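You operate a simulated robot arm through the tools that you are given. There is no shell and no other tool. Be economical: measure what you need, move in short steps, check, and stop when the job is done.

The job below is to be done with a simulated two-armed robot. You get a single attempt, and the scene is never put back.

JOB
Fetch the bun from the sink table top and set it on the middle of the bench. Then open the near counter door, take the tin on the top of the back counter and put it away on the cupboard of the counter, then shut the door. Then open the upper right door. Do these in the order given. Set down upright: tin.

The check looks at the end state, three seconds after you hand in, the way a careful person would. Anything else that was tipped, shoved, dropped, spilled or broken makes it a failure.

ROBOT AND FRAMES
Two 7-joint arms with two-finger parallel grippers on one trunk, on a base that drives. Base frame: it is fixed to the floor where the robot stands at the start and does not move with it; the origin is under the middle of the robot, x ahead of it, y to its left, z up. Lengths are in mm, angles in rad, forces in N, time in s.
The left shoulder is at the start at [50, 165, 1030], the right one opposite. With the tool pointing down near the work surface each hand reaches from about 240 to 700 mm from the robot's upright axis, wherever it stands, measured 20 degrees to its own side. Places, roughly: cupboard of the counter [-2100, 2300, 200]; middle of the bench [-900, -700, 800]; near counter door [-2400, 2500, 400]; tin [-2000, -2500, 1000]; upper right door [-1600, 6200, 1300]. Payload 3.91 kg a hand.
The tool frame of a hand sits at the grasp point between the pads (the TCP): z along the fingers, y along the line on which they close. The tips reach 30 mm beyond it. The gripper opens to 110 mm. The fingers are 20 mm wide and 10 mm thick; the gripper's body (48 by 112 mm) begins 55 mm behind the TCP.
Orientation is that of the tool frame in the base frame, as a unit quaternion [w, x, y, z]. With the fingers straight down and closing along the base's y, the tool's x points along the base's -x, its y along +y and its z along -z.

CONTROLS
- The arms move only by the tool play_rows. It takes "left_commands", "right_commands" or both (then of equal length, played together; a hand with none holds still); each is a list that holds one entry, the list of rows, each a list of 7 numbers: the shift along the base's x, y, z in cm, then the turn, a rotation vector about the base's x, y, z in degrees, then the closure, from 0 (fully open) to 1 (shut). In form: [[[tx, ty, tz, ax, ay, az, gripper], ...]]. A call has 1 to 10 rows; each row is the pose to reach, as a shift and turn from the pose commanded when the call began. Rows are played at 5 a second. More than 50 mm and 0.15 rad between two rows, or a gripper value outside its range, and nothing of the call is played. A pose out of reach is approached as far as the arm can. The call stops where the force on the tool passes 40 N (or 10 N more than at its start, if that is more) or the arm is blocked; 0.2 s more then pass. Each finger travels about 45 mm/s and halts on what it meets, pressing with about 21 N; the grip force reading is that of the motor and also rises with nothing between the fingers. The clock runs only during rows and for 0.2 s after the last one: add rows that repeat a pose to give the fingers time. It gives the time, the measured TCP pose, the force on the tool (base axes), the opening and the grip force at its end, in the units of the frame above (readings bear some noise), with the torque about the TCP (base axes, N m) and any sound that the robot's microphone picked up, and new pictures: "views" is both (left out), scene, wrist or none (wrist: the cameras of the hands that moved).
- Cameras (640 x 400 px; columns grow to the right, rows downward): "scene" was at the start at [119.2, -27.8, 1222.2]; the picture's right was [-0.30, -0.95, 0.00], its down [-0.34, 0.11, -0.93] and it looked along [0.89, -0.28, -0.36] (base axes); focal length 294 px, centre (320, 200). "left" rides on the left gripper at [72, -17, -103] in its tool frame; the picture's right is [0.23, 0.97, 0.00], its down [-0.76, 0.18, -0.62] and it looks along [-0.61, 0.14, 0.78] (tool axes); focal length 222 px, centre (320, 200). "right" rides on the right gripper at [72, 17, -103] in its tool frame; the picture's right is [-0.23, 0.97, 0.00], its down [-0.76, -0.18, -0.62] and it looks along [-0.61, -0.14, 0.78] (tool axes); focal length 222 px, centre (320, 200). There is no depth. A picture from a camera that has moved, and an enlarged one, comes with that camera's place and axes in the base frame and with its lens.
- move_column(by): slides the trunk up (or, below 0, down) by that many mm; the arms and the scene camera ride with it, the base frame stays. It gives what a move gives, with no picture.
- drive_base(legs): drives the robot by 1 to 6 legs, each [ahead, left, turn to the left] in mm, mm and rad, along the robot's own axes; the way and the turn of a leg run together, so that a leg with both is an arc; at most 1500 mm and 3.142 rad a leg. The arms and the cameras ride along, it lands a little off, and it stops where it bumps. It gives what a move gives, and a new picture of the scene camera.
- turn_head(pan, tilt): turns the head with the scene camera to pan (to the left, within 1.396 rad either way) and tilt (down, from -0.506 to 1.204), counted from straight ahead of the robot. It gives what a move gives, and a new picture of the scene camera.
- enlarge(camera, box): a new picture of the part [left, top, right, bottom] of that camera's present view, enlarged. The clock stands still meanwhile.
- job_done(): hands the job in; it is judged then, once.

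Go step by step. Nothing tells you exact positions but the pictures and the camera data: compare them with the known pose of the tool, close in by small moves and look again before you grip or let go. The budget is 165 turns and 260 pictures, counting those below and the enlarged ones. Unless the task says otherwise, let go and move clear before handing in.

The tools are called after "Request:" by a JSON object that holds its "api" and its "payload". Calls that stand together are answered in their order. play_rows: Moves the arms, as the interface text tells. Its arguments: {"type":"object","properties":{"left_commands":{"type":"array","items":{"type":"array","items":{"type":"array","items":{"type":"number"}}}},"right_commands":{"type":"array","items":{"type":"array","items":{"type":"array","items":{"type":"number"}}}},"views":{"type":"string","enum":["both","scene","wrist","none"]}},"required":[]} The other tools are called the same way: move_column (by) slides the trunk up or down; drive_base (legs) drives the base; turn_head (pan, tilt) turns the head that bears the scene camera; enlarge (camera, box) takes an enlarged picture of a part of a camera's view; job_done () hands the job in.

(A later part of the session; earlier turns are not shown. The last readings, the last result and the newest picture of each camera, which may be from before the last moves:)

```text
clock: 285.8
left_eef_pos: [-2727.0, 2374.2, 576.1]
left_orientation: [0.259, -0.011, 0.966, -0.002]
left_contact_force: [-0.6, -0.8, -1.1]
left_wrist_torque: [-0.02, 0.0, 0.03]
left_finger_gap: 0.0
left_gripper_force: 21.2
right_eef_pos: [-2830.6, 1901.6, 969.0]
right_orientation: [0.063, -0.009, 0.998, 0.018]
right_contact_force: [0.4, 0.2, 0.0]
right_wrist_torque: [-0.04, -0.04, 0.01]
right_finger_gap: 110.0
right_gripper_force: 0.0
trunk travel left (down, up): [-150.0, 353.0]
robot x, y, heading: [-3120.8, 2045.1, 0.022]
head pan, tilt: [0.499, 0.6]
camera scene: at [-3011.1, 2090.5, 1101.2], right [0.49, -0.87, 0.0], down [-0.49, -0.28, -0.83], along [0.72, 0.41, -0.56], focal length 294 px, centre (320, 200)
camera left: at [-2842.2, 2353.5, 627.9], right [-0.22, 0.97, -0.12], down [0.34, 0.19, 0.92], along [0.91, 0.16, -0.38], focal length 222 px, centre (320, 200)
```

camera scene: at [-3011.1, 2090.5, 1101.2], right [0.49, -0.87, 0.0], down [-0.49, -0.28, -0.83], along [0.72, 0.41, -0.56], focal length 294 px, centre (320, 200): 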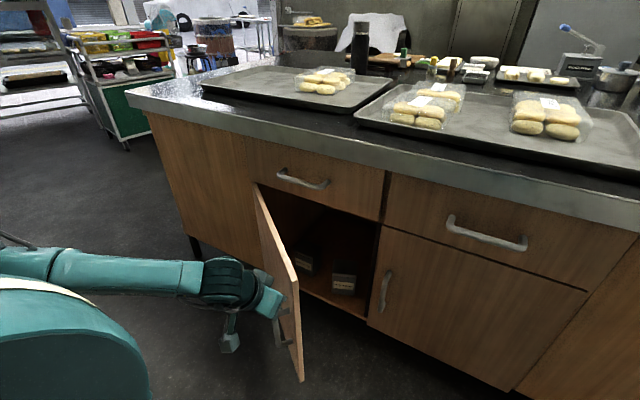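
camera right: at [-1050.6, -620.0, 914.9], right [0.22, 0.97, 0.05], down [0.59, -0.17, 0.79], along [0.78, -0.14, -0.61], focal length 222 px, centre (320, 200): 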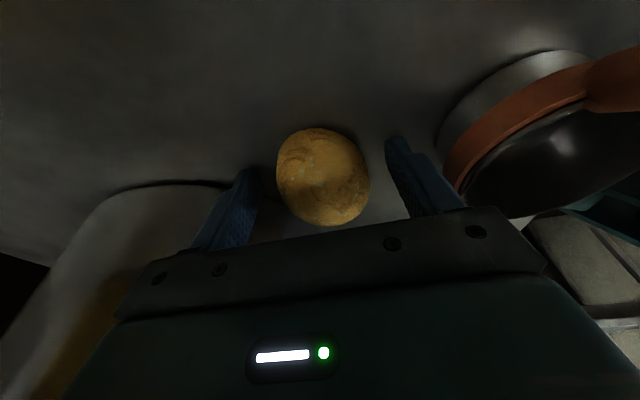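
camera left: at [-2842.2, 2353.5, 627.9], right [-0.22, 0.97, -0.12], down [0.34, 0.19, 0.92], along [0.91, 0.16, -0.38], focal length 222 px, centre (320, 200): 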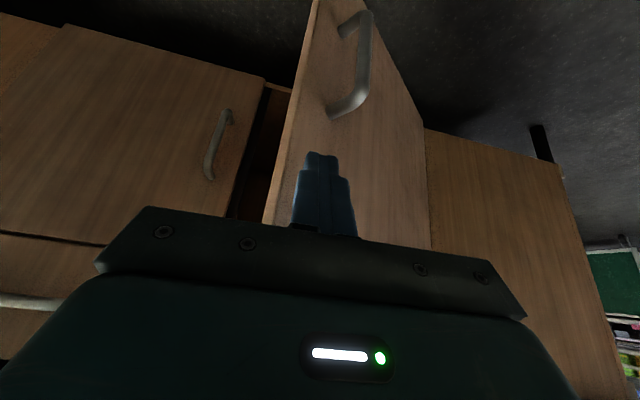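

Outside the door now. Pushing it shut along the arc.

Request:
{"api": "play_rows", "payload": {"left_commands": [[[3, -1, 0, 0, 0, 0, 1], [6, -2, 0, 0, 0, 0, 1], [9, -3, 0, 0, 0, 0, 1], [12, -3.8, 0, 0, 0, 0, 1], [15, -4.5, 0, 0, 0, 0, 1], [18, -5.2, 0, 0, 0, 0, 1], [20, -5.6, 0, 0, 0, 0, 1]]]}}

```text
clock: 287.4
left_eef_pos: [-2523.5, 2316.7, 578.4]
left_orientation: [0.258, -0.012, 0.966, -0.002]
left_contact_force: [-0.4, 0.1, -0.2]
left_wrist_torque: [-0.02, 0.02, 0.01]
left_finger_gap: 0.0
left_gripper_force: 21.2
right_eef_pos: [-2832.0, 1901.3, 969.2]
right_orientation: [0.063, -0.008, 0.998, 0.017]
right_contact_force: [0.8, -0.2, 0.1]
right_wrist_torque: [-0.01, -0.03, -0.01]
right_finger_gap: 109.9
right_gripper_force: 0.0
trunk travel left (down, up): [-150.0, 353.0]
robot x, y, heading: [-3121.1, 2042.5, 0.022]
head pan, tilt: [0.499, 0.6]
camera scene: at [-3011.2, 2090.4, 1101.2], right [0.49, -0.87, 0.0], down [-0.49, -0.28, -0.83], along [0.72, 0.41, -0.56], focal length 294 px, centre (320, 200)
camera left: at [-2639.6, 2296.9, 631.3], right [-0.22, 0.97, -0.12], down [0.35, 0.19, 0.92], along [0.91, 0.16, -0.38], focal length 222 px, centre (320, 200)
```

scene: 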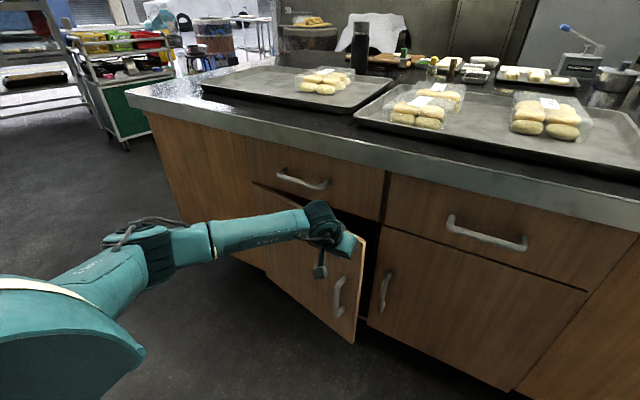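
left: 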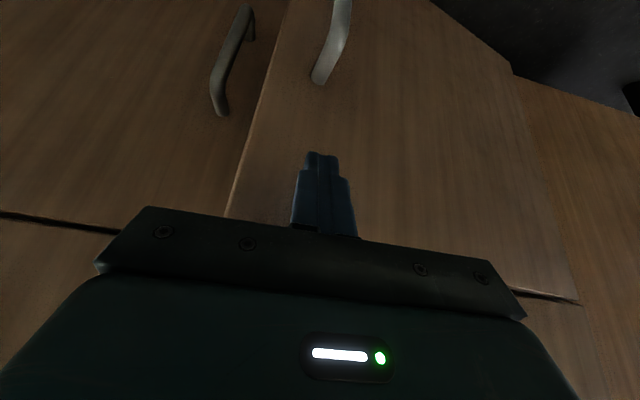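

Almost closed. Driving the base 60 mm ahead, then pressing gently.

Request:
{"api": "drive_base", "payload": {"legs": [[60, -2, -0.02]]}}

Request:
{"api": "play_rows", "payload": {"left_commands": [[[0.8, 0, 0, 0, 0, 0, 1], [1.6, 0, 0, 0, 0, 0, 1], [2.4, 0, 0, 0, 0, 0, 1], [3.2, 0, 0, 0, 0, 0, 1], [4, 0, 0, 0, 0, 0, 1]]]}}

```text
clock: 288.4
left_eef_pos: [-2460.6, 2300.0, 579.6]
left_orientation: [0.257, 0.0, 0.966, -0.004]
left_contact_force: [-1.0, -1.0, 0.2]
left_wrist_torque: [0.01, 0.02, -0.02]
left_finger_gap: 0.1
left_gripper_force: 21.2
right_eef_pos: [-2774.4, 1893.2, 969.1]
right_orientation: [0.062, 0.002, 0.998, 0.017]
right_contact_force: [-0.3, 0.4, -0.4]
right_wrist_torque: [0.0, 0.04, 0.02]
right_finger_gap: 109.8
right_gripper_force: 0.1
trunk travel left (down, up): [-150.0, 353.0]
robot x, y, heading: [-3059.8, 2047.2, -0.004]
head pan, tilt: [0.499, 0.6]
camera scene: at [-2949.9, 2086.3, 1101.2], right [0.47, -0.88, 0.0], down [-0.5, -0.27, -0.82], along [0.73, 0.39, -0.57], focal length 294 px, centre (320, 200)
```

scene: 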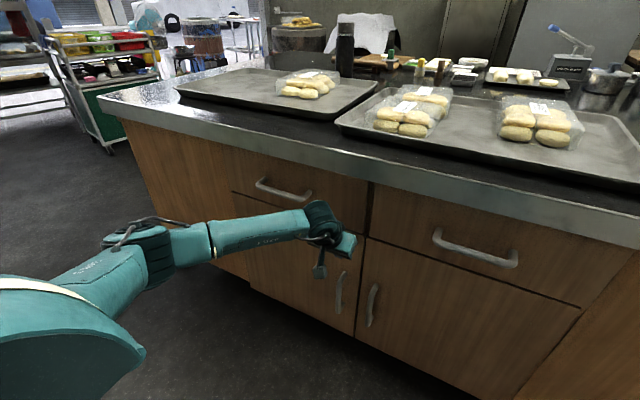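

```text
clock: 289.6
left_eef_pos: [-2425.9, 2300.8, 577.1]
left_orientation: [0.25, 0.001, 0.968, -0.005]
left_contact_force: [-12.7, -0.8, 6.8]
left_wrist_torque: [-0.05, 0.28, -0.03]
left_finger_gap: 0.1
left_gripper_force: 20.5
right_eef_pos: [-2776.2, 1893.2, 969.2]
right_orientation: [0.064, 0.001, 0.998, 0.018]
right_contact_force: [0.1, 0.0, -0.9]
right_wrist_torque: [0.01, -0.01, 0.02]
right_finger_gap: 110.0
right_gripper_force: 0.0
trunk travel left (down, up): [-150.0, 353.0]
robot x, y, heading: [-3059.3, 2048.0, -0.007]
head pan, tilt: [0.499, 0.6]
stopped in row 5 (left hand): the force on the tool passed its limit at 51 N (the readings are from after the stop); the commanded pose is now the measured one
camera scene: at [-2951.9, 2086.2, 1101.5], right [0.48, -0.88, 0.0], down [-0.5, -0.27, -0.83], along [0.73, 0.39, -0.56], focal length 294 px, centre (320, 200)
camera left: at [-2540.2, 2284.2, 631.7], right [-0.2, 0.97, -0.12], down [0.36, 0.19, 0.91], along [0.91, 0.14, -0.39], focal length 222 px, centre (320, 200)
```

scene: 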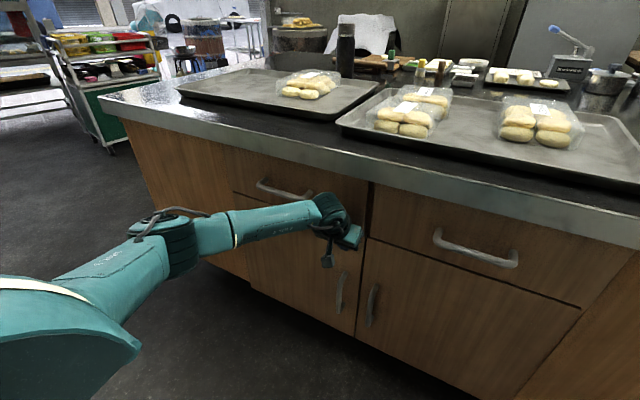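
left: 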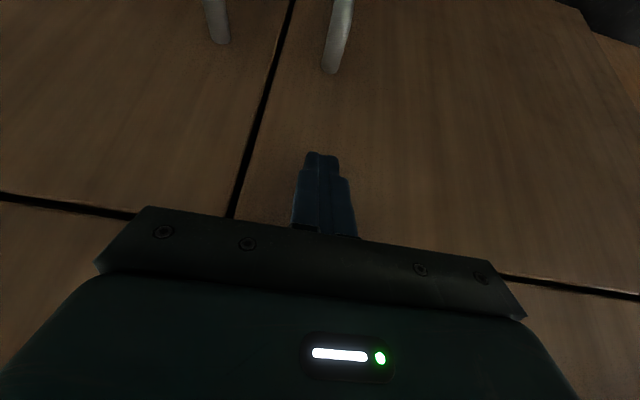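

The door is shut flush. Retracting and raising for travel to the last task near [-1600, 6200, 1300].

Request:
{"api": "play_rows", "payload": {"left_commands": [[[-3, 0, 0, 0, 0, 0, 1], [-7, 0, 1, 0, 5, 0, 0.8], [-11, 0, 4, 0, 12, 0, 0.5], [-14, 0, 8, 0, 20, 0, 0], [-16, 0, 12, 0, 28, 0, 0], [-18, 0, 16, 0, 30, 0, 0], [-18, 0, 20, 0, 30, 0, 0]]], "views": "scene"}}

Request:
{"api": "move_column", "payload": {"by": 250}}

Request:
{"api": "turn_head", "payload": {"pan": 1.2, "tilt": 0.2}}

```text
clock: 291.2
left_eef_pos: [-2606.2, 2302.4, 777.8]
left_orientation: [-0.008, 0.0, 1.0, -0.004]
left_contact_force: [-1.5, 0.4, 0.4]
left_wrist_torque: [0.0, -0.03, 0.0]
left_finger_gap: 110.0
left_gripper_force: 0.0
right_eef_pos: [-2774.6, 1893.0, 969.6]
right_orientation: [0.063, 0.002, 0.998, 0.017]
right_contact_force: [-0.7, 0.3, 0.2]
right_wrist_torque: [0.01, -0.02, -0.02]
right_finger_gap: 110.1
right_gripper_force: 0.1
trunk travel left (down, up): [-150.0, 353.0]
robot x, y, heading: [-3064.0, 2047.0, -0.005]
head pan, tilt: [0.499, 0.6]
camera scene: at [-2950.6, 2086.4, 1101.2], right [0.48, -0.88, 0.0], down [-0.5, -0.27, -0.83], along [0.73, 0.39, -0.56], focal length 294 px, centre (320, 200)
```

scene: 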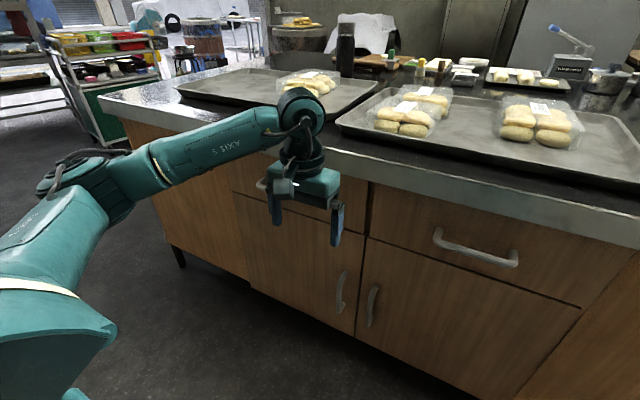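

```text
clock: 293.8
left_eef_pos: [-2606.1, 2302.8, 1026.5]
left_orientation: [-0.009, -0.002, 1.0, -0.004]
left_contact_force: [0.6, 0.1, -0.4]
left_wrist_torque: [0.0, 0.02, 0.04]
left_finger_gap: 110.0
left_gripper_force: 0.0
right_eef_pos: [-2774.3, 1893.0, 1217.7]
right_orientation: [0.063, 0.001, 0.998, 0.018]
right_contact_force: [0.4, 0.5, -0.9]
right_wrist_torque: [0.02, 0.02, 0.01]
right_finger_gap: 110.0
right_gripper_force: 0.0
trunk travel left (down, up): [-400.0, 103.0]
robot x, y, heading: [-3060.2, 2042.8, -0.008]
head pan, tilt: [0.499, 0.6]
```

```text
clock: 294.9
left_eef_pos: [-2606.4, 2302.1, 1026.9]
left_orientation: [-0.008, -0.001, 1.0, -0.004]
left_contact_force: [-0.5, -0.3, 0.6]
left_wrist_torque: [0.02, 0.0, 0.0]
left_finger_gap: 110.1
left_gripper_force: 0.1
right_eef_pos: [-2774.3, 1892.6, 1217.9]
right_orientation: [0.063, 0.001, 0.998, 0.017]
right_contact_force: [-0.4, 0.1, 0.7]
right_wrist_torque: [0.02, 0.01, -0.01]
right_finger_gap: 109.7
right_gripper_force: 0.0
trunk travel left (down, up): [-400.0, 103.0]
robot x, y, heading: [-3059.5, 2044.5, -0.004]
head pan, tilt: [1.201, 0.201]
camera scene: at [-2994.2, 2131.2, 1387.9], right [0.93, -0.37, 0.0], down [-0.07, -0.19, -0.98], along [0.36, 0.91, -0.2], focal length 294 px, centre (320, 200)
```

scene: 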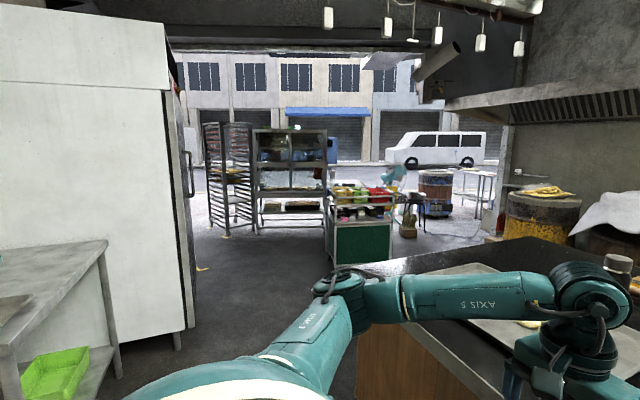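

A display cabinet with glass doors stands toward the street. Zooming in.

Request:
{"api": "enlarge", "payload": {"camera": "scene", "box": [190, 100, 430, 250]}}

```text
2.67 times, centred on (310, 175) of scene
camera zoom: at [-2994.2, 2131.2, 1387.9], right [0.93, -0.37, 0.0], down [-0.07, -0.19, -0.98], along [0.36, 0.91, -0.2], focal length 785 px, centre (347, 267)
```

zoom: 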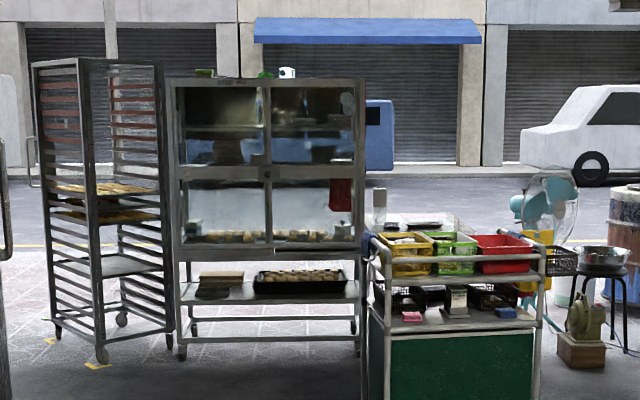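

The target is the upper right glass door of a 2×2 display cabinet at y≈6200, with a green cart standing in front-right of it. I'll tuck the hand, turn to +y and drive out.

Request:
{"api": "play_rows", "payload": {"left_commands": [[[-3, -1, 3, 0, 0, 0, 0], [-6, -2, 6, 0, 0, 0, 0], [-9, -3, 9, 0, 0, 0, 0], [-12, -4, 12, 0, 0, 0, 0], [-13, -5, 16, 0, 0, 0, 0]]], "views": "none"}}

Request:
{"api": "turn_head", "payload": {"pan": 0, "tilt": 0.3}}

Request:
{"api": "drive_base", "payload": {"legs": [[240, 0, 0], [0, 0, 1.575], [1000, 0, 0]]}}

```text
clock: 296.1
left_eef_pos: [-2739.1, 2251.0, 1188.2]
left_orientation: [-0.008, -0.001, 1.0, -0.005]
left_contact_force: [0.4, -0.2, -0.4]
left_wrist_torque: [0.05, -0.02, -0.02]
left_finger_gap: 109.9
left_gripper_force: 0.0
right_eef_pos: [-2775.3, 1893.6, 1219.6]
right_orientation: [0.063, 0.002, 0.998, 0.019]
right_contact_force: [0.6, -0.5, 0.0]
right_wrist_torque: [-0.02, -0.01, 0.04]
right_finger_gap: 109.9
right_gripper_force: 0.1
trunk travel left (down, up): [-400.0, 103.0]
robot x, y, heading: [-3056.6, 2044.7, -0.006]
head pan, tilt: [1.201, 0.201]
```

```text
clock: 297.5
left_eef_pos: [-2738.8, 2252.2, 1187.6]
left_orientation: [-0.008, -0.001, 1.0, -0.005]
left_contact_force: [-0.2, -0.4, 0.2]
left_wrist_torque: [0.0, -0.02, -0.06]
left_finger_gap: 109.9
left_gripper_force: 0.1
right_eef_pos: [-2774.6, 1893.5, 1219.6]
right_orientation: [0.063, 0.001, 0.998, 0.017]
right_contact_force: [0.3, 0.0, -0.6]
right_wrist_torque: [-0.01, 0.01, 0.02]
right_finger_gap: 110.1
right_gripper_force: 0.0
trunk travel left (down, up): [-400.0, 103.0]
robot x, y, heading: [-3063.2, 2045.3, -0.002]
head pan, tilt: [0.0, 0.3]
camera scene: at [-2934.9, 2044.1, 1378.7], right [0.0, -1.0, 0.0], down [-0.3, 0.0, -0.96], along [0.96, 0.0, -0.3], focal length 294 px, centre (320, 200)
```

scene: 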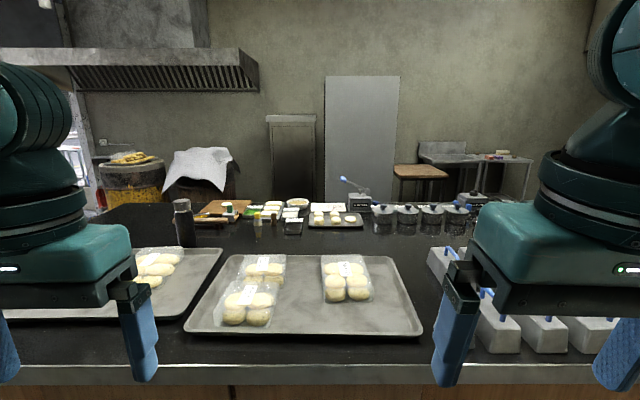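

```text
clock: 307.9
left_eef_pos: [-3006.3, 3380.3, 1188.8]
left_orientation: [-0.002, -0.707, 0.708, -0.009]
left_contact_force: [-0.8, -0.1, -0.3]
left_wrist_torque: [-0.03, -0.01, 0.01]
left_finger_gap: 110.2
left_gripper_force: 0.1
right_eef_pos: [-2648.9, 3341.3, 1218.2]
right_orientation: [0.032, -0.704, 0.708, 0.056]
right_contact_force: [0.7, 0.5, 0.4]
right_wrist_torque: [-0.02, -0.01, 0.01]
right_finger_gap: 109.9
right_gripper_force: 0.0
trunk travel left (down, up): [-400.0, 103.0]
robot x, y, heading: [-2805.1, 3058.8, 1.564]
head pan, tilt: [0.0, 0.3]
camera scene: at [-2797.6, 3181.9, 1378.6], right [1.0, -0.01, 0.0], down [0.0, -0.3, -0.96], along [0.01, 0.96, -0.3], focal length 294 px, centre (320, 200)
```

scene: 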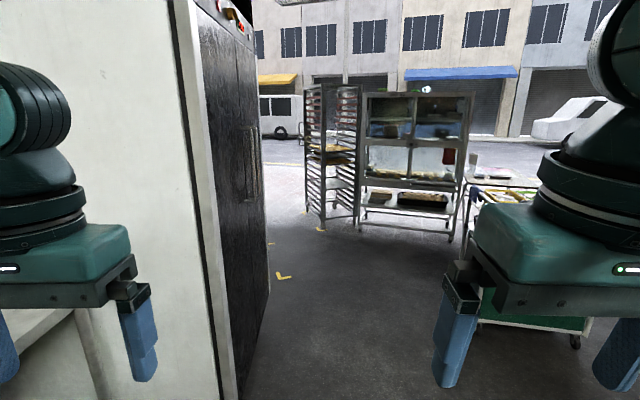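

Past the counter's end. I'll go ahead a bit, strafe right away from the fridge, then approach the cabinet.

Request:
{"api": "drive_base", "payload": {"legs": [[520, 0, 0.007], [0, -750, 0], [1000, 0, 0]]}}

```text
clock: 322.6
left_eef_pos: [-2228.1, 4937.9, 1187.5]
left_orientation: [-0.002, -0.703, 0.712, -0.009]
left_contact_force: [-0.4, 0.0, -0.1]
left_wrist_torque: [-0.01, -0.04, -0.01]
left_finger_gap: 109.7
left_gripper_force: 0.0
right_eef_pos: [-1870.5, 4897.0, 1219.4]
right_orientation: [0.032, -0.699, 0.712, 0.056]
right_contact_force: [0.4, 0.5, 0.3]
right_wrist_torque: [0.06, -0.01, 0.0]
right_finger_gap: 109.8
right_gripper_force: 0.1
trunk travel left (down, up): [-400.0, 103.0]
robot x, y, heading: [-2025.3, 4616.3, 1.551]
head pan, tilt: [0.0, 0.3]
camera scene: at [-2021.8, 4737.9, 1378.6], right [1.0, -0.02, 0.0], down [-0.01, -0.3, -0.96], along [0.02, 0.96, -0.3], focal length 294 px, centre (320, 200)
```

scene: 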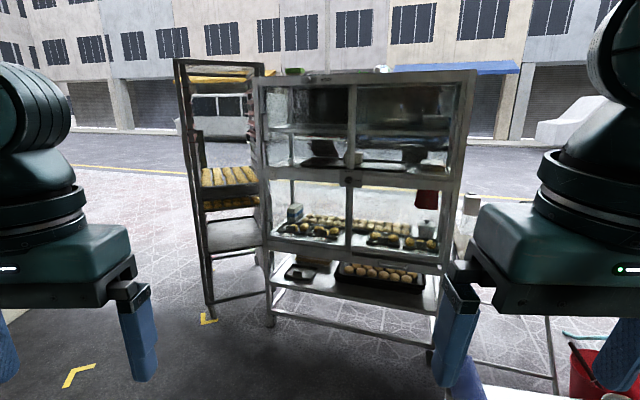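

Now zooming on the cabinet's doors and checking where the cart is.

Request:
{"api": "enlarge", "payload": {"camera": "scene", "box": [250, 60, 490, 210]}}

Request:
{"api": "turn_head", "payload": {"pan": -0.6, "tilt": 0.6}}

```text
2.67 times, centred on (370, 135) of scene
camera zoom: at [-2021.8, 4737.9, 1378.6], right [1.0, -0.02, 0.0], down [-0.01, -0.3, -0.96], along [0.02, 0.96, -0.3], focal length 785 px, centre (187, 373)
```

zoom: 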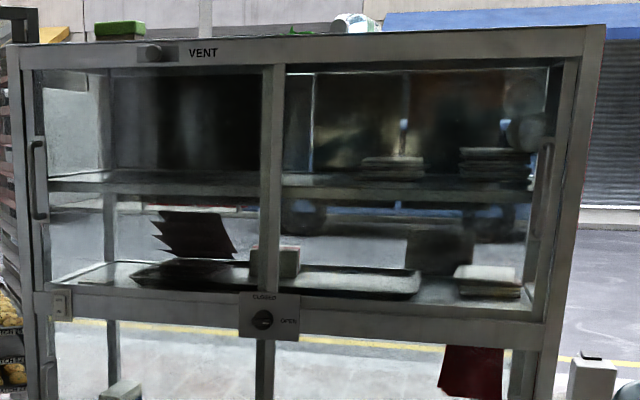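

```text
clock: 323.6
left_eef_pos: [-2229.1, 4937.4, 1188.5]
left_orientation: [-0.003, -0.703, 0.711, -0.009]
left_contact_force: [-0.7, -1.7, -0.2]
left_wrist_torque: [-0.02, -0.02, 0.02]
left_finger_gap: 109.9
left_gripper_force: 0.0
right_eef_pos: [-1871.4, 4897.7, 1219.1]
right_orientation: [0.032, -0.7, 0.711, 0.055]
right_contact_force: [0.8, 0.1, -0.5]
right_wrist_torque: [0.03, 0.01, -0.05]
right_finger_gap: 110.0
right_gripper_force: 0.2
trunk travel left (down, up): [-400.0, 103.0]
robot x, y, heading: [-2027.3, 4614.4, 1.554]
head pan, tilt: [-0.6, 0.6]
camera scene: at [-1972.3, 4716.4, 1351.2], right [0.82, -0.58, 0.0], down [-0.33, -0.46, -0.83], along [0.48, 0.67, -0.56], focal length 294 px, centre (320, 200)
```

scene: 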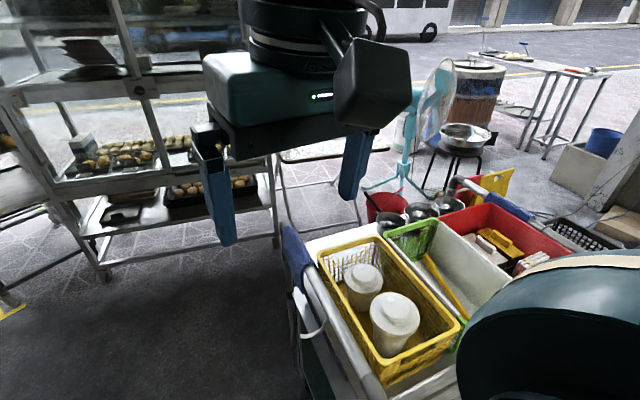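

There's a rotary "CLOSED/OPEN" latch at the centre and handles on the doors' outer edges. I'll go closer, keeping left of the cart, for a detailed look.

Request:
{"api": "drive_base", "payload": {"legs": [[0, 70, 0.017], [650, 0, 0]]}}

Request:
{"api": "turn_head", "payload": {"pan": -0.3, "tilt": 0.1}}

Request:
{"api": "enlarge", "payload": {"camera": "scene", "box": [160, 150, 400, 300]}}

```text
clock: 328.0
left_eef_pos: [-2307.0, 5582.9, 1188.6]
left_orientation: [0.003, 0.711, -0.703, 0.009]
left_contact_force: [-0.1, 0.0, 0.0]
left_wrist_torque: [0.02, 0.01, 0.04]
left_finger_gap: 110.1
left_gripper_force: 0.2
right_eef_pos: [-1948.6, 5549.7, 1219.1]
right_orientation: [-0.032, 0.708, -0.703, -0.057]
right_contact_force: [-0.3, -0.9, -0.1]
right_wrist_torque: [-0.04, 0.03, 0.0]
right_finger_gap: 110.1
right_gripper_force: 0.1
trunk travel left (down, up): [-400.0, 103.0]
robot x, y, heading: [-2094.0, 5263.8, 1.577]
head pan, tilt: [-0.6, 0.6]
camera scene: at [-2045.3, 5367.8, 1351.1], right [0.83, -0.56, 0.0], down [-0.32, -0.47, -0.82], along [0.46, 0.68, -0.57], focal length 294 px, centre (320, 200)
```

scene: 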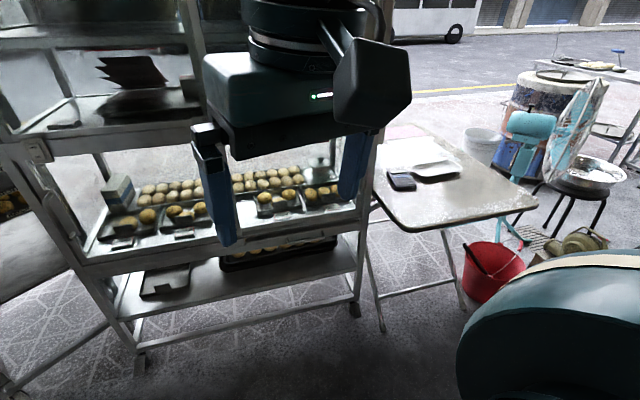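

```text
clock: 329.0
left_eef_pos: [-2306.6, 5583.0, 1188.2]
left_orientation: [0.003, 0.712, -0.702, 0.008]
left_contact_force: [0.1, -0.7, -0.1]
left_wrist_torque: [0.01, 0.04, -0.02]
left_finger_gap: 110.0
left_gripper_force: 0.1
right_eef_pos: [-1948.4, 5549.2, 1218.8]
right_orientation: [-0.032, 0.708, -0.704, -0.057]
right_contact_force: [0.8, 0.2, 0.4]
right_wrist_torque: [0.01, 0.01, 0.02]
right_finger_gap: 109.7
right_gripper_force: 0.0
trunk travel left (down, up): [-400.0, 103.0]
robot x, y, heading: [-2096.9, 5263.9, 1.575]
head pan, tilt: [-0.3, 0.099]
camera scene: at [-2068.0, 5382.3, 1397.3], right [0.96, -0.29, 0.0], down [-0.03, -0.1, -0.99], along [0.29, 0.95, -0.1], focal length 294 px, centre (320, 200)
```

scene: 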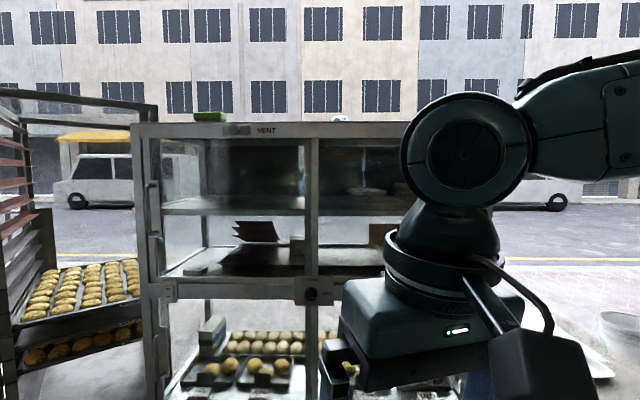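

```text
2.67 times, centred on (280, 225) of scene
camera zoom: at [-2068.0, 5382.3, 1397.3], right [0.96, -0.29, 0.0], down [-0.03, -0.1, -0.99], along [0.29, 0.95, -0.1], focal length 785 px, centre (427, 133)
```

zoom: 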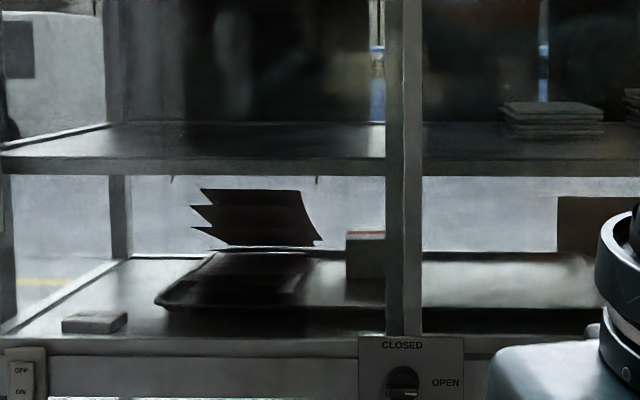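

Zooming on the rotary latch.

Request:
{"api": "enlarge", "payload": {"camera": "scene", "box": [288, 270, 344, 305]}}

Request:
{"api": "turn_head", "payload": {"pan": -0.75, "tilt": 0.1}}

```text
11.43 times, centred on (316, 288) of scene
camera zoom: at [-2068.0, 5382.3, 1397.3], right [0.96, -0.29, 0.0], down [-0.03, -0.1, -0.99], along [0.29, 0.95, -0.1], focal length 3364 px, centre (366, -800)
```

zoom: 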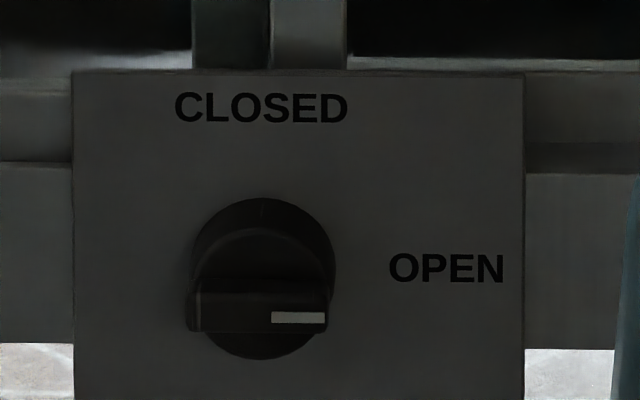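

```text
clock: 329.9
left_eef_pos: [-2306.8, 5582.5, 1188.4]
left_orientation: [0.002, 0.711, -0.703, 0.008]
left_contact_force: [-0.1, 0.8, -1.0]
left_wrist_torque: [0.02, 0.03, 0.02]
left_finger_gap: 109.7
left_gripper_force: 0.1
right_eef_pos: [-1948.4, 5551.7, 1218.1]
right_orientation: [-0.032, 0.707, -0.704, -0.057]
right_contact_force: [-0.2, 0.0, 0.3]
right_wrist_torque: [-0.03, 0.0, -0.04]
right_finger_gap: 110.1
right_gripper_force: 0.1
trunk travel left (down, up): [-400.0, 103.0]
robot x, y, heading: [-2096.0, 5263.5, 1.576]
head pan, tilt: [-0.75, 0.099]
camera scene: at [-2032.4, 5361.9, 1397.3], right [0.74, -0.68, 0.0], down [-0.07, -0.07, -1.0], along [0.67, 0.73, -0.1], focal length 294 px, centre (320, 200)
```

scene: 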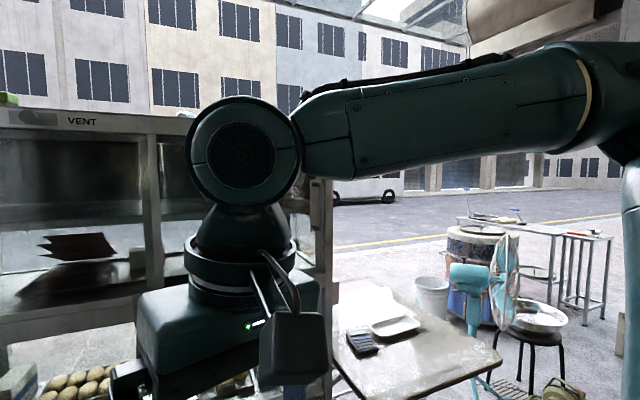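

The latch already points to OPEN. The door's handle is at about [-1349, 6170, 1273]. I'll move in front of it, past the cart.

Request:
{"api": "drive_base", "payload": {"legs": [[310, 0, 0], [0, -380, 0]]}}

Request:
{"api": "turn_head", "payload": {"pan": 0.1, "tilt": 0.1}}

```text
clock: 335.3
left_eef_pos: [-1937.0, 5888.2, 1187.7]
left_orientation: [0.003, 0.711, -0.703, 0.009]
left_contact_force: [0.2, 0.1, -1.3]
left_wrist_torque: [-0.01, -0.05, 0.03]
left_finger_gap: 110.3
left_gripper_force: 0.1
right_eef_pos: [-1578.5, 5855.1, 1218.6]
right_orientation: [-0.032, 0.708, -0.704, -0.057]
right_contact_force: [0.4, -0.8, -0.5]
right_wrist_torque: [0.02, 0.0, -0.01]
right_finger_gap: 110.1
right_gripper_force: 0.1
trunk travel left (down, up): [-400.0, 103.0]
robot x, y, heading: [-1728.9, 5570.2, 1.58]
head pan, tilt: [-0.75, 0.099]
camera scene: at [-1662.5, 5666.5, 1397.3], right [0.73, -0.68, 0.0], down [-0.07, -0.07, -0.99], along [0.68, 0.73, -0.1], focal length 294 px, centre (320, 200)
```

scene: 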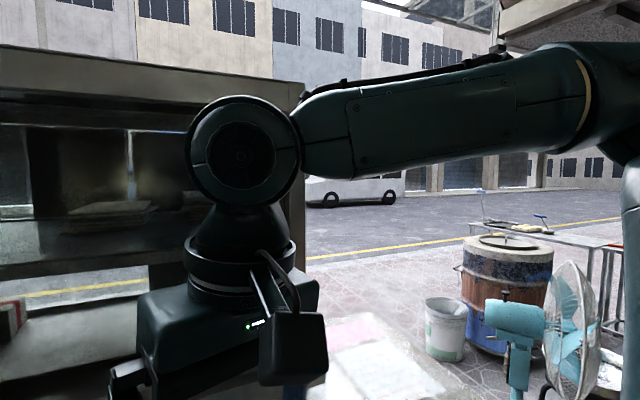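

```text
clock: 336.5
left_eef_pos: [-1938.4, 5888.3, 1188.1]
left_orientation: [0.003, 0.711, -0.703, 0.008]
left_contact_force: [-0.9, -0.5, 0.2]
left_wrist_torque: [0.0, 0.02, -0.03]
left_finger_gap: 109.9
left_gripper_force: 0.1
right_eef_pos: [-1578.1, 5855.0, 1219.8]
right_orientation: [-0.033, 0.708, -0.704, -0.056]
right_contact_force: [-1.1, 0.0, 0.7]
right_wrist_torque: [0.01, 0.01, -0.01]
right_finger_gap: 110.0
right_gripper_force: 0.1
trunk travel left (down, up): [-400.0, 103.0]
robot x, y, heading: [-1726.1, 5570.2, 1.577]
head pan, tilt: [0.099, 0.099]
camera scene: at [-1734.7, 5690.4, 1397.3], right [0.99, 0.1, 0.0], down [0.01, -0.1, -1.0], along [-0.1, 0.99, -0.1], focal length 294 px, centre (320, 200)
```

scene: 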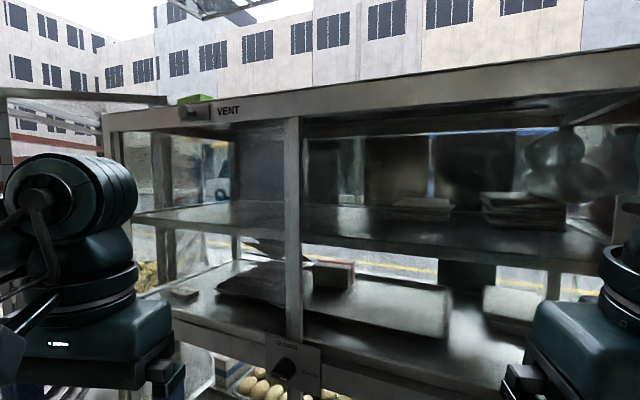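

Lowering the right hand to clear the view of the handle.

Request:
{"api": "play_rows", "payload": {"right_commands": [[[0, 0, -4, 0, 0, 0, 0], [0, 0, -8, 0, 0, 0, 0], [0, 0, -12, 0, 0, 0, 0], [0, 0, -16, 0, 0, 0, 0], [0, 0, -20, 0, 0, 0, 0], [0, 0, -24, 0, 0, 0, 0], [0, 0, -27, 0, 0, 0, 0]]], "views": "none"}}

Request:
{"api": "turn_head", "payload": {"pan": -0.5, "tilt": 0.2}}

```text
clock: 338.1
left_eef_pos: [-1938.8, 5887.9, 1188.4]
left_orientation: [0.002, 0.711, -0.703, 0.009]
left_contact_force: [-0.1, -0.2, 0.4]
left_wrist_torque: [0.0, 0.01, -0.02]
left_finger_gap: 110.2
left_gripper_force: 0.0
right_eef_pos: [-1578.6, 5853.4, 948.4]
right_orientation: [-0.031, 0.707, -0.704, -0.056]
right_contact_force: [0.7, -0.6, 0.2]
right_wrist_torque: [-0.02, -0.01, -0.02]
right_finger_gap: 110.1
right_gripper_force: 0.1
right hand out of reach, approached as far as the arm can: row 5, 6
trunk travel left (down, up): [-400.0, 103.0]
robot x, y, heading: [-1726.9, 5571.8, 1.577]
head pan, tilt: [0.099, 0.099]
```

```text
clock: 339.1
left_eef_pos: [-1936.6, 5887.8, 1188.3]
left_orientation: [0.003, 0.711, -0.703, 0.009]
left_contact_force: [-0.4, 0.2, 0.0]
left_wrist_torque: [0.01, 0.02, 0.02]
left_finger_gap: 110.0
left_gripper_force: 0.0
right_eef_pos: [-1579.1, 5854.3, 947.9]
right_orientation: [-0.031, 0.708, -0.703, -0.056]
right_contact_force: [-1.1, 1.1, -0.3]
right_wrist_torque: [-0.01, 0.0, -0.02]
right_finger_gap: 109.9
right_gripper_force: 0.1
trunk travel left (down, up): [-400.0, 103.0]
robot x, y, heading: [-1726.5, 5568.0, 1.576]
head pan, tilt: [-0.499, 0.201]
camera scene: at [-1681.0, 5680.9, 1388.0], right [0.88, -0.47, 0.0], down [-0.09, -0.18, -0.98], along [0.46, 0.86, -0.2], focal length 294 px, centre (320, 200)
```

scene: 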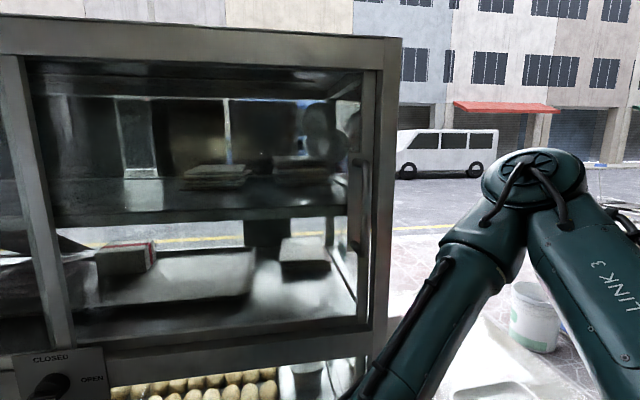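

Request:
{"api": "enlarge", "payload": {"camera": "scene", "box": [250, 60, 410, 360]}}

Request:
{"api": "enlarge", "payload": {"camera": "scene", "box": [0, 50, 80, 350]}}

```text
1.33 times, centred on (330, 210) of scene
camera zoom: at [-1681.0, 5680.9, 1388.0], right [0.88, -0.47, 0.0], down [-0.09, -0.18, -0.98], along [0.46, 0.86, -0.2], focal length 392 px, centre (307, 187)
```

zoom: 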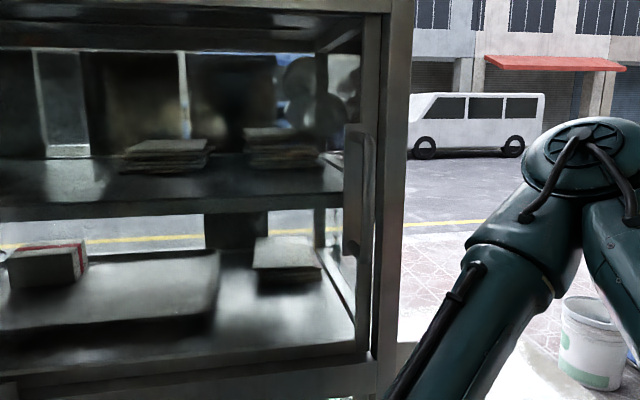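

```text
1.33 times, centred on (40, 200) of scene
camera zoom: at [-1681.0, 5680.9, 1388.0], right [0.88, -0.47, 0.0], down [-0.09, -0.18, -0.98], along [0.46, 0.86, -0.2], focal length 392 px, centre (693, 200)
```

zoom: 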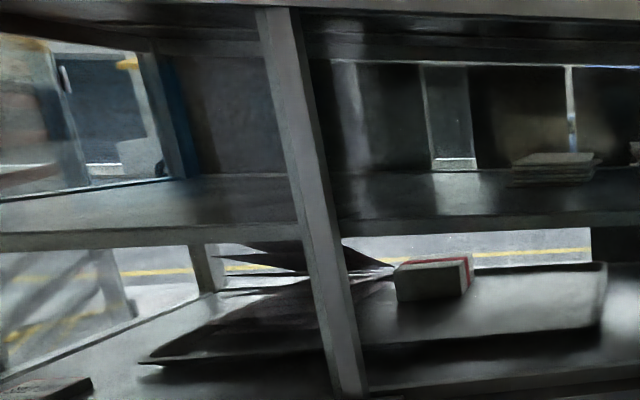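

The bar handle is on the door's right stile and the doors look like bypass sliders. I'll raise the trunk, move in front, and pitch the right hand to grip the handle.

Request:
{"api": "move_column", "payload": {"by": 100}}

Request:
{"api": "drive_base", "payload": {"legs": [[50, 0, 0], [0, -160, 0]]}}

Request:
{"api": "play_rows", "payload": {"right_commands": [[[0, 3, 1, 0, 0, 0, 0], [0, 6, 2, 0, 0, 0, 0], [0, 9, 4, 8, 0, 0, 0], [1, 11, 6, 16, 0, 0, 0], [2, 12, 8, 24, 0, 0, 0], [3, 13, 10, 32, 0, 0, 0], [4, 13, 12, 40, 0, 0, 0], [5, 13, 14, 48, 0, 0, 0.2], [6, 13, 16, 56, 0, 0, 0.4], [7, 13, 18, 64, 0, 0, 0.45]]]}}

```text
clock: 340.4
left_eef_pos: [-1938.5, 5887.5, 1287.4]
left_orientation: [0.002, 0.711, -0.704, 0.008]
left_contact_force: [0.1, 0.3, 0.0]
left_wrist_torque: [0.03, 0.01, 0.02]
left_finger_gap: 110.2
left_gripper_force: 0.1
right_eef_pos: [-1579.0, 5854.1, 1049.8]
right_orientation: [-0.031, 0.708, -0.704, -0.056]
right_contact_force: [0.2, 0.1, 1.0]
right_wrist_torque: [0.04, 0.03, 0.0]
right_finger_gap: 109.7
right_gripper_force: 0.0
trunk travel left (down, up): [-500.0, 3.0]
robot x, y, heading: [-1727.2, 5569.0, 1.578]
head pan, tilt: [-0.499, 0.201]
```

```text
clock: 343.0
left_eef_pos: [-1774.1, 5940.2, 1287.6]
left_orientation: [0.002, 0.709, -0.705, 0.008]
left_contact_force: [0.5, -0.2, -0.2]
left_wrist_torque: [-0.01, 0.03, 0.02]
left_finger_gap: 109.9
left_gripper_force: 0.1
right_eef_pos: [-1415.3, 5906.1, 1049.9]
right_orientation: [-0.031, 0.706, -0.705, -0.056]
right_contact_force: [0.3, 0.2, 0.4]
right_wrist_torque: [-0.03, 0.02, 0.01]
right_finger_gap: 110.1
right_gripper_force: 0.1
trunk travel left (down, up): [-500.0, 3.0]
robot x, y, heading: [-1564.7, 5623.3, 1.574]
head pan, tilt: [-0.499, 0.201]
camera scene: at [-1518.6, 5732.4, 1487.9], right [0.88, -0.48, 0.0], down [-0.1, -0.17, -0.98], along [0.47, 0.86, -0.2], focal length 294 px, centre (320, 200)
```

scene: 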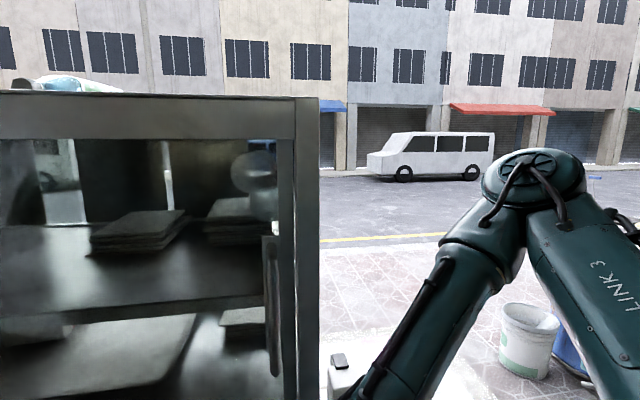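

```text
clock: 344.9
left_eef_pos: [-1774.2, 5939.9, 1288.6]
left_orientation: [0.002, 0.709, -0.705, 0.009]
left_contact_force: [0.5, -0.3, 0.4]
left_wrist_torque: [0.02, -0.01, -0.01]
left_finger_gap: 109.9
left_gripper_force: 0.0
right_eef_pos: [-1370.9, 6044.4, 1183.1]
right_orientation: [-0.31, 0.643, -0.617, -0.332]
right_contact_force: [-4.5, -4.8, -8.9]
right_wrist_torque: [0.15, -0.59, 0.27]
right_finger_gap: 76.7
right_gripper_force: 2.1
right hand out of reach, approached as far as the arm can: row 8, 9
trunk travel left (down, up): [-500.0, 3.0]
robot x, y, heading: [-1567.5, 5623.1, 1.569]
head pan, tilt: [-0.499, 0.201]
stopped in row 9 (right hand): the force on the tool passed its limit at 58 N (the readings are from after the stop); the commanded pose is now the measured one
camera scene: at [-1519.5, 5732.0, 1488.0], right [0.88, -0.48, 0.0], down [-0.1, -0.17, -0.98], along [0.47, 0.86, -0.2], focal length 294 px, centre (320, 200)
camera right: at [-1381.0, 5917.8, 1186.5], right [-0.98, 0.09, 0.19], down [0.19, -0.05, 0.98], along [0.09, 1.0, 0.03], focal length 222 px, centre (320, 200)
```

scene: 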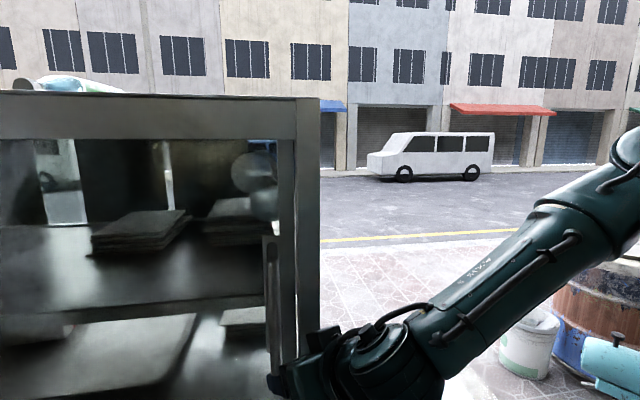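
right: 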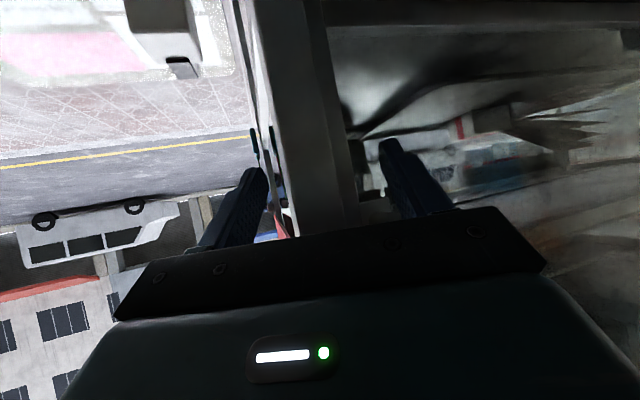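

The hand touched the handle's lower end: re-triangulating, the handle is nearer, at about [-1417, 6039], z 1199–1381. Backing off, centring on it and raising.

Request:
{"api": "play_rows", "payload": {"right_commands": [[[0, -3, 0, 0, 0, 0, 0.45], [0, -7, 0, 0, 0, 0, 0.45], [-2.3, -8, 3, 0, 0, 0, 0.45], [-4.6, -8, 7, 0, 0, 0, 0.45], [-4.6, -8, 10.5, 0, 0, 0, 0.45], [-4.6, -8, 10.5, 0, 0, 0, 0.45]]]}}

```text
clock: 345.6
left_eef_pos: [-1775.5, 5940.7, 1287.8]
left_orientation: [0.0, 0.709, -0.705, 0.009]
left_contact_force: [-0.3, -0.7, 0.0]
left_wrist_torque: [0.06, -0.08, 0.03]
left_finger_gap: 109.9
left_gripper_force: 0.0
right_eef_pos: [-1377.0, 6042.3, 1194.9]
right_orientation: [-0.31, 0.638, -0.631, -0.315]
right_contact_force: [4.9, 2.2, -2.4]
right_wrist_torque: [0.01, -0.09, -0.05]
right_finger_gap: 62.7
right_gripper_force: 2.7
right hand out of reach, approached as far as the arm can: row 1, 2, 3
trunk travel left (down, up): [-500.0, 3.0]
robot x, y, heading: [-1564.2, 5621.2, 1.57]
head pan, tilt: [-0.499, 0.201]
stopped in row 3 (right hand): the force on the tool passed its limit at 64 N (the readings are from after the stop); the commanded pose is now the measured one
camera scene: at [-1520.5, 5731.7, 1488.2], right [0.88, -0.48, 0.0], down [-0.09, -0.17, -0.98], along [0.47, 0.86, -0.2], focal length 294 px, centre (320, 200)
camera right: at [-1392.8, 5915.8, 1202.4], right [-0.98, 0.13, 0.18], down [0.18, -0.03, 0.98], along [0.13, 0.99, 0.0], focal length 222 px, centre (320, 200)
```

scene: 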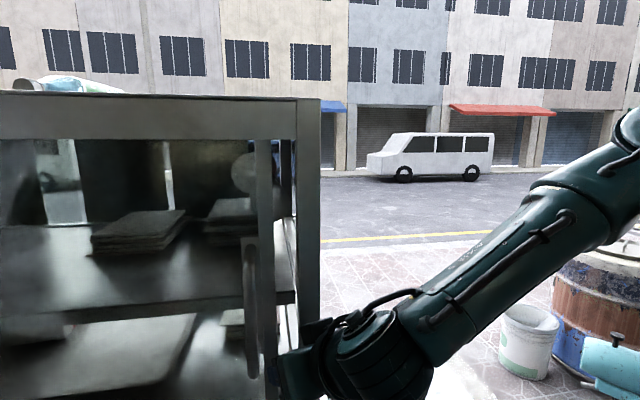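
right: 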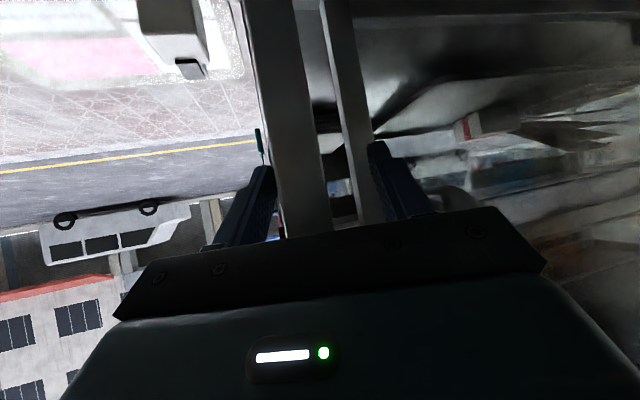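

The contact revealed it: the door slides left, and my finger is already against the handle's right side. I'll strafe the base left to slide it open.

Request:
{"api": "drive_base", "payload": {"legs": [[0, 120, 0]]}}

```text
clock: 346.6
left_eef_pos: [-1789.8, 5940.4, 1288.5]
left_orientation: [-0.001, -0.707, 0.707, -0.009]
left_contact_force: [-0.1, -0.4, 0.4]
left_wrist_torque: [0.01, 0.01, -0.01]
left_finger_gap: 110.2
left_gripper_force: 0.1
right_eef_pos: [-1382.0, 6042.5, 1194.6]
right_orientation: [0.32, -0.627, 0.642, 0.305]
right_contact_force: [18.8, -3.4, 3.7]
right_wrist_torque: [-0.21, -0.11, -0.48]
right_finger_gap: 70.3
right_gripper_force: 9.5
trunk travel left (down, up): [-500.0, 3.0]
robot x, y, heading: [-1583.2, 5616.9, 1.565]
head pan, tilt: [-0.499, 0.201]
stopped in leg 1: the force on the tool passed its limit at 54 N (the readings are from after the stop); the commanded pose is now the measured one
camera scene: at [-1535.8, 5731.1, 1487.9], right [0.88, -0.48, 0.0], down [-0.1, -0.17, -0.98], along [0.47, 0.86, -0.2], focal length 294 px, centre (320, 200)
```

scene: 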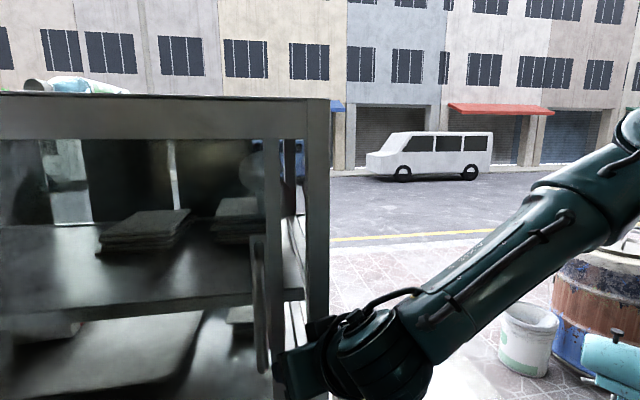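

Resistance: my hand is at the handle's very bottom. I'll unload, back off with the base, close the fingers, and raise to mid-handle.

Request:
{"api": "drive_base", "payload": {"legs": [[0, -15, 0], [-100, 0, 0.006]]}}

Request:
{"api": "play_rows", "payload": {"right_commands": [[[0, 0, 2, 0, 0, 0, 0.6], [0, 0, 5, -2, 0, 0, 0.8], [0, 0, 8, -4, 0, 0, 1], [0, 0, 10, -4, 0, 0, 1], [0, 0, 10, -4, 0, 0, 1]]]}}

```text
clock: 348.2
left_eef_pos: [-1778.1, 5836.8, 1288.6]
left_orientation: [0.001, 0.71, -0.704, 0.009]
left_contact_force: [-0.4, -0.2, 1.1]
left_wrist_torque: [0.05, -0.01, -0.02]
left_finger_gap: 110.1
left_gripper_force: 0.1
right_eef_pos: [-1375.9, 5941.0, 1196.2]
right_orientation: [0.319, -0.631, 0.636, 0.308]
right_contact_force: [0.4, -0.2, 0.2]
right_wrist_torque: [0.02, 0.01, -0.03]
right_finger_gap: 60.4
right_gripper_force: 0.1
trunk travel left (down, up): [-500.0, 3.0]
robot x, y, heading: [-1568.6, 5516.1, 1.57]
head pan, tilt: [-0.499, 0.201]
camera scene: at [-1523.5, 5629.1, 1488.0], right [0.88, -0.48, 0.0], down [-0.09, -0.17, -0.98], along [0.47, 0.86, -0.2], focal length 294 px, centre (320, 200)
```

scene: 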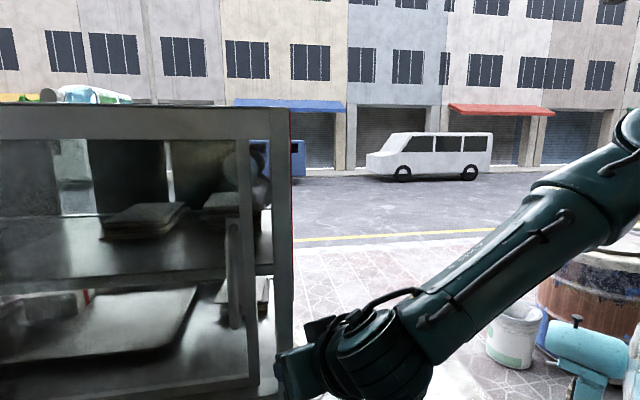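

```text
clock: 349.4
left_eef_pos: [-1778.6, 5837.8, 1287.8]
left_orientation: [0.002, 0.71, -0.705, 0.008]
left_contact_force: [0.1, 0.4, -0.7]
left_wrist_torque: [-0.01, -0.06, 0.01]
left_finger_gap: 110.3
left_gripper_force: 0.0
right_eef_pos: [-1374.6, 5943.2, 1294.7]
right_orientation: [0.296, -0.642, 0.647, 0.285]
right_contact_force: [0.2, -0.4, 0.3]
right_wrist_torque: [-0.01, -0.02, 0.02]
right_finger_gap: 0.0
right_gripper_force: 21.1
trunk travel left (down, up): [-500.0, 3.0]
robot x, y, heading: [-1570.5, 5517.5, 1.572]
head pan, tilt: [-0.499, 0.201]
camera scene: at [-1523.3, 5630.2, 1487.9], right [0.88, -0.48, 0.0], down [-0.1, -0.18, -0.98], along [0.47, 0.86, -0.2], focal length 294 px, centre (320, 200)
camera right: at [-1393.5, 5818.0, 1309.2], right [-0.97, 0.16, 0.16], down [0.17, 0.04, 0.99], along [0.15, 0.99, -0.06], focal length 222 px, centre (320, 200)
```

scene: 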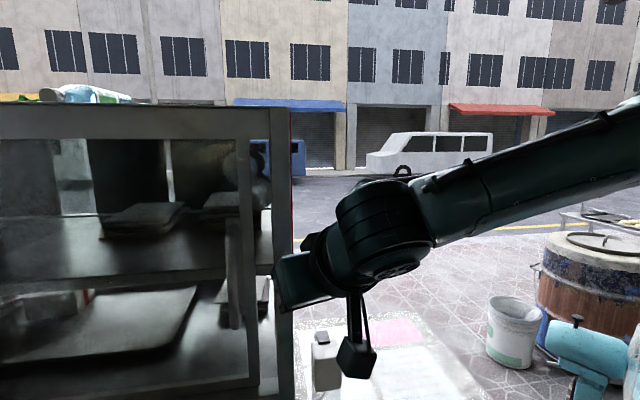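
right: 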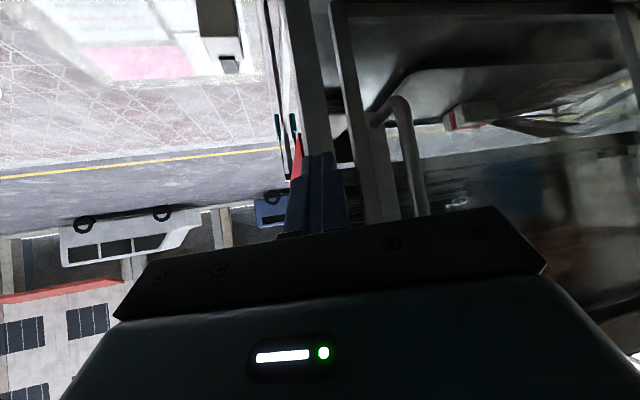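

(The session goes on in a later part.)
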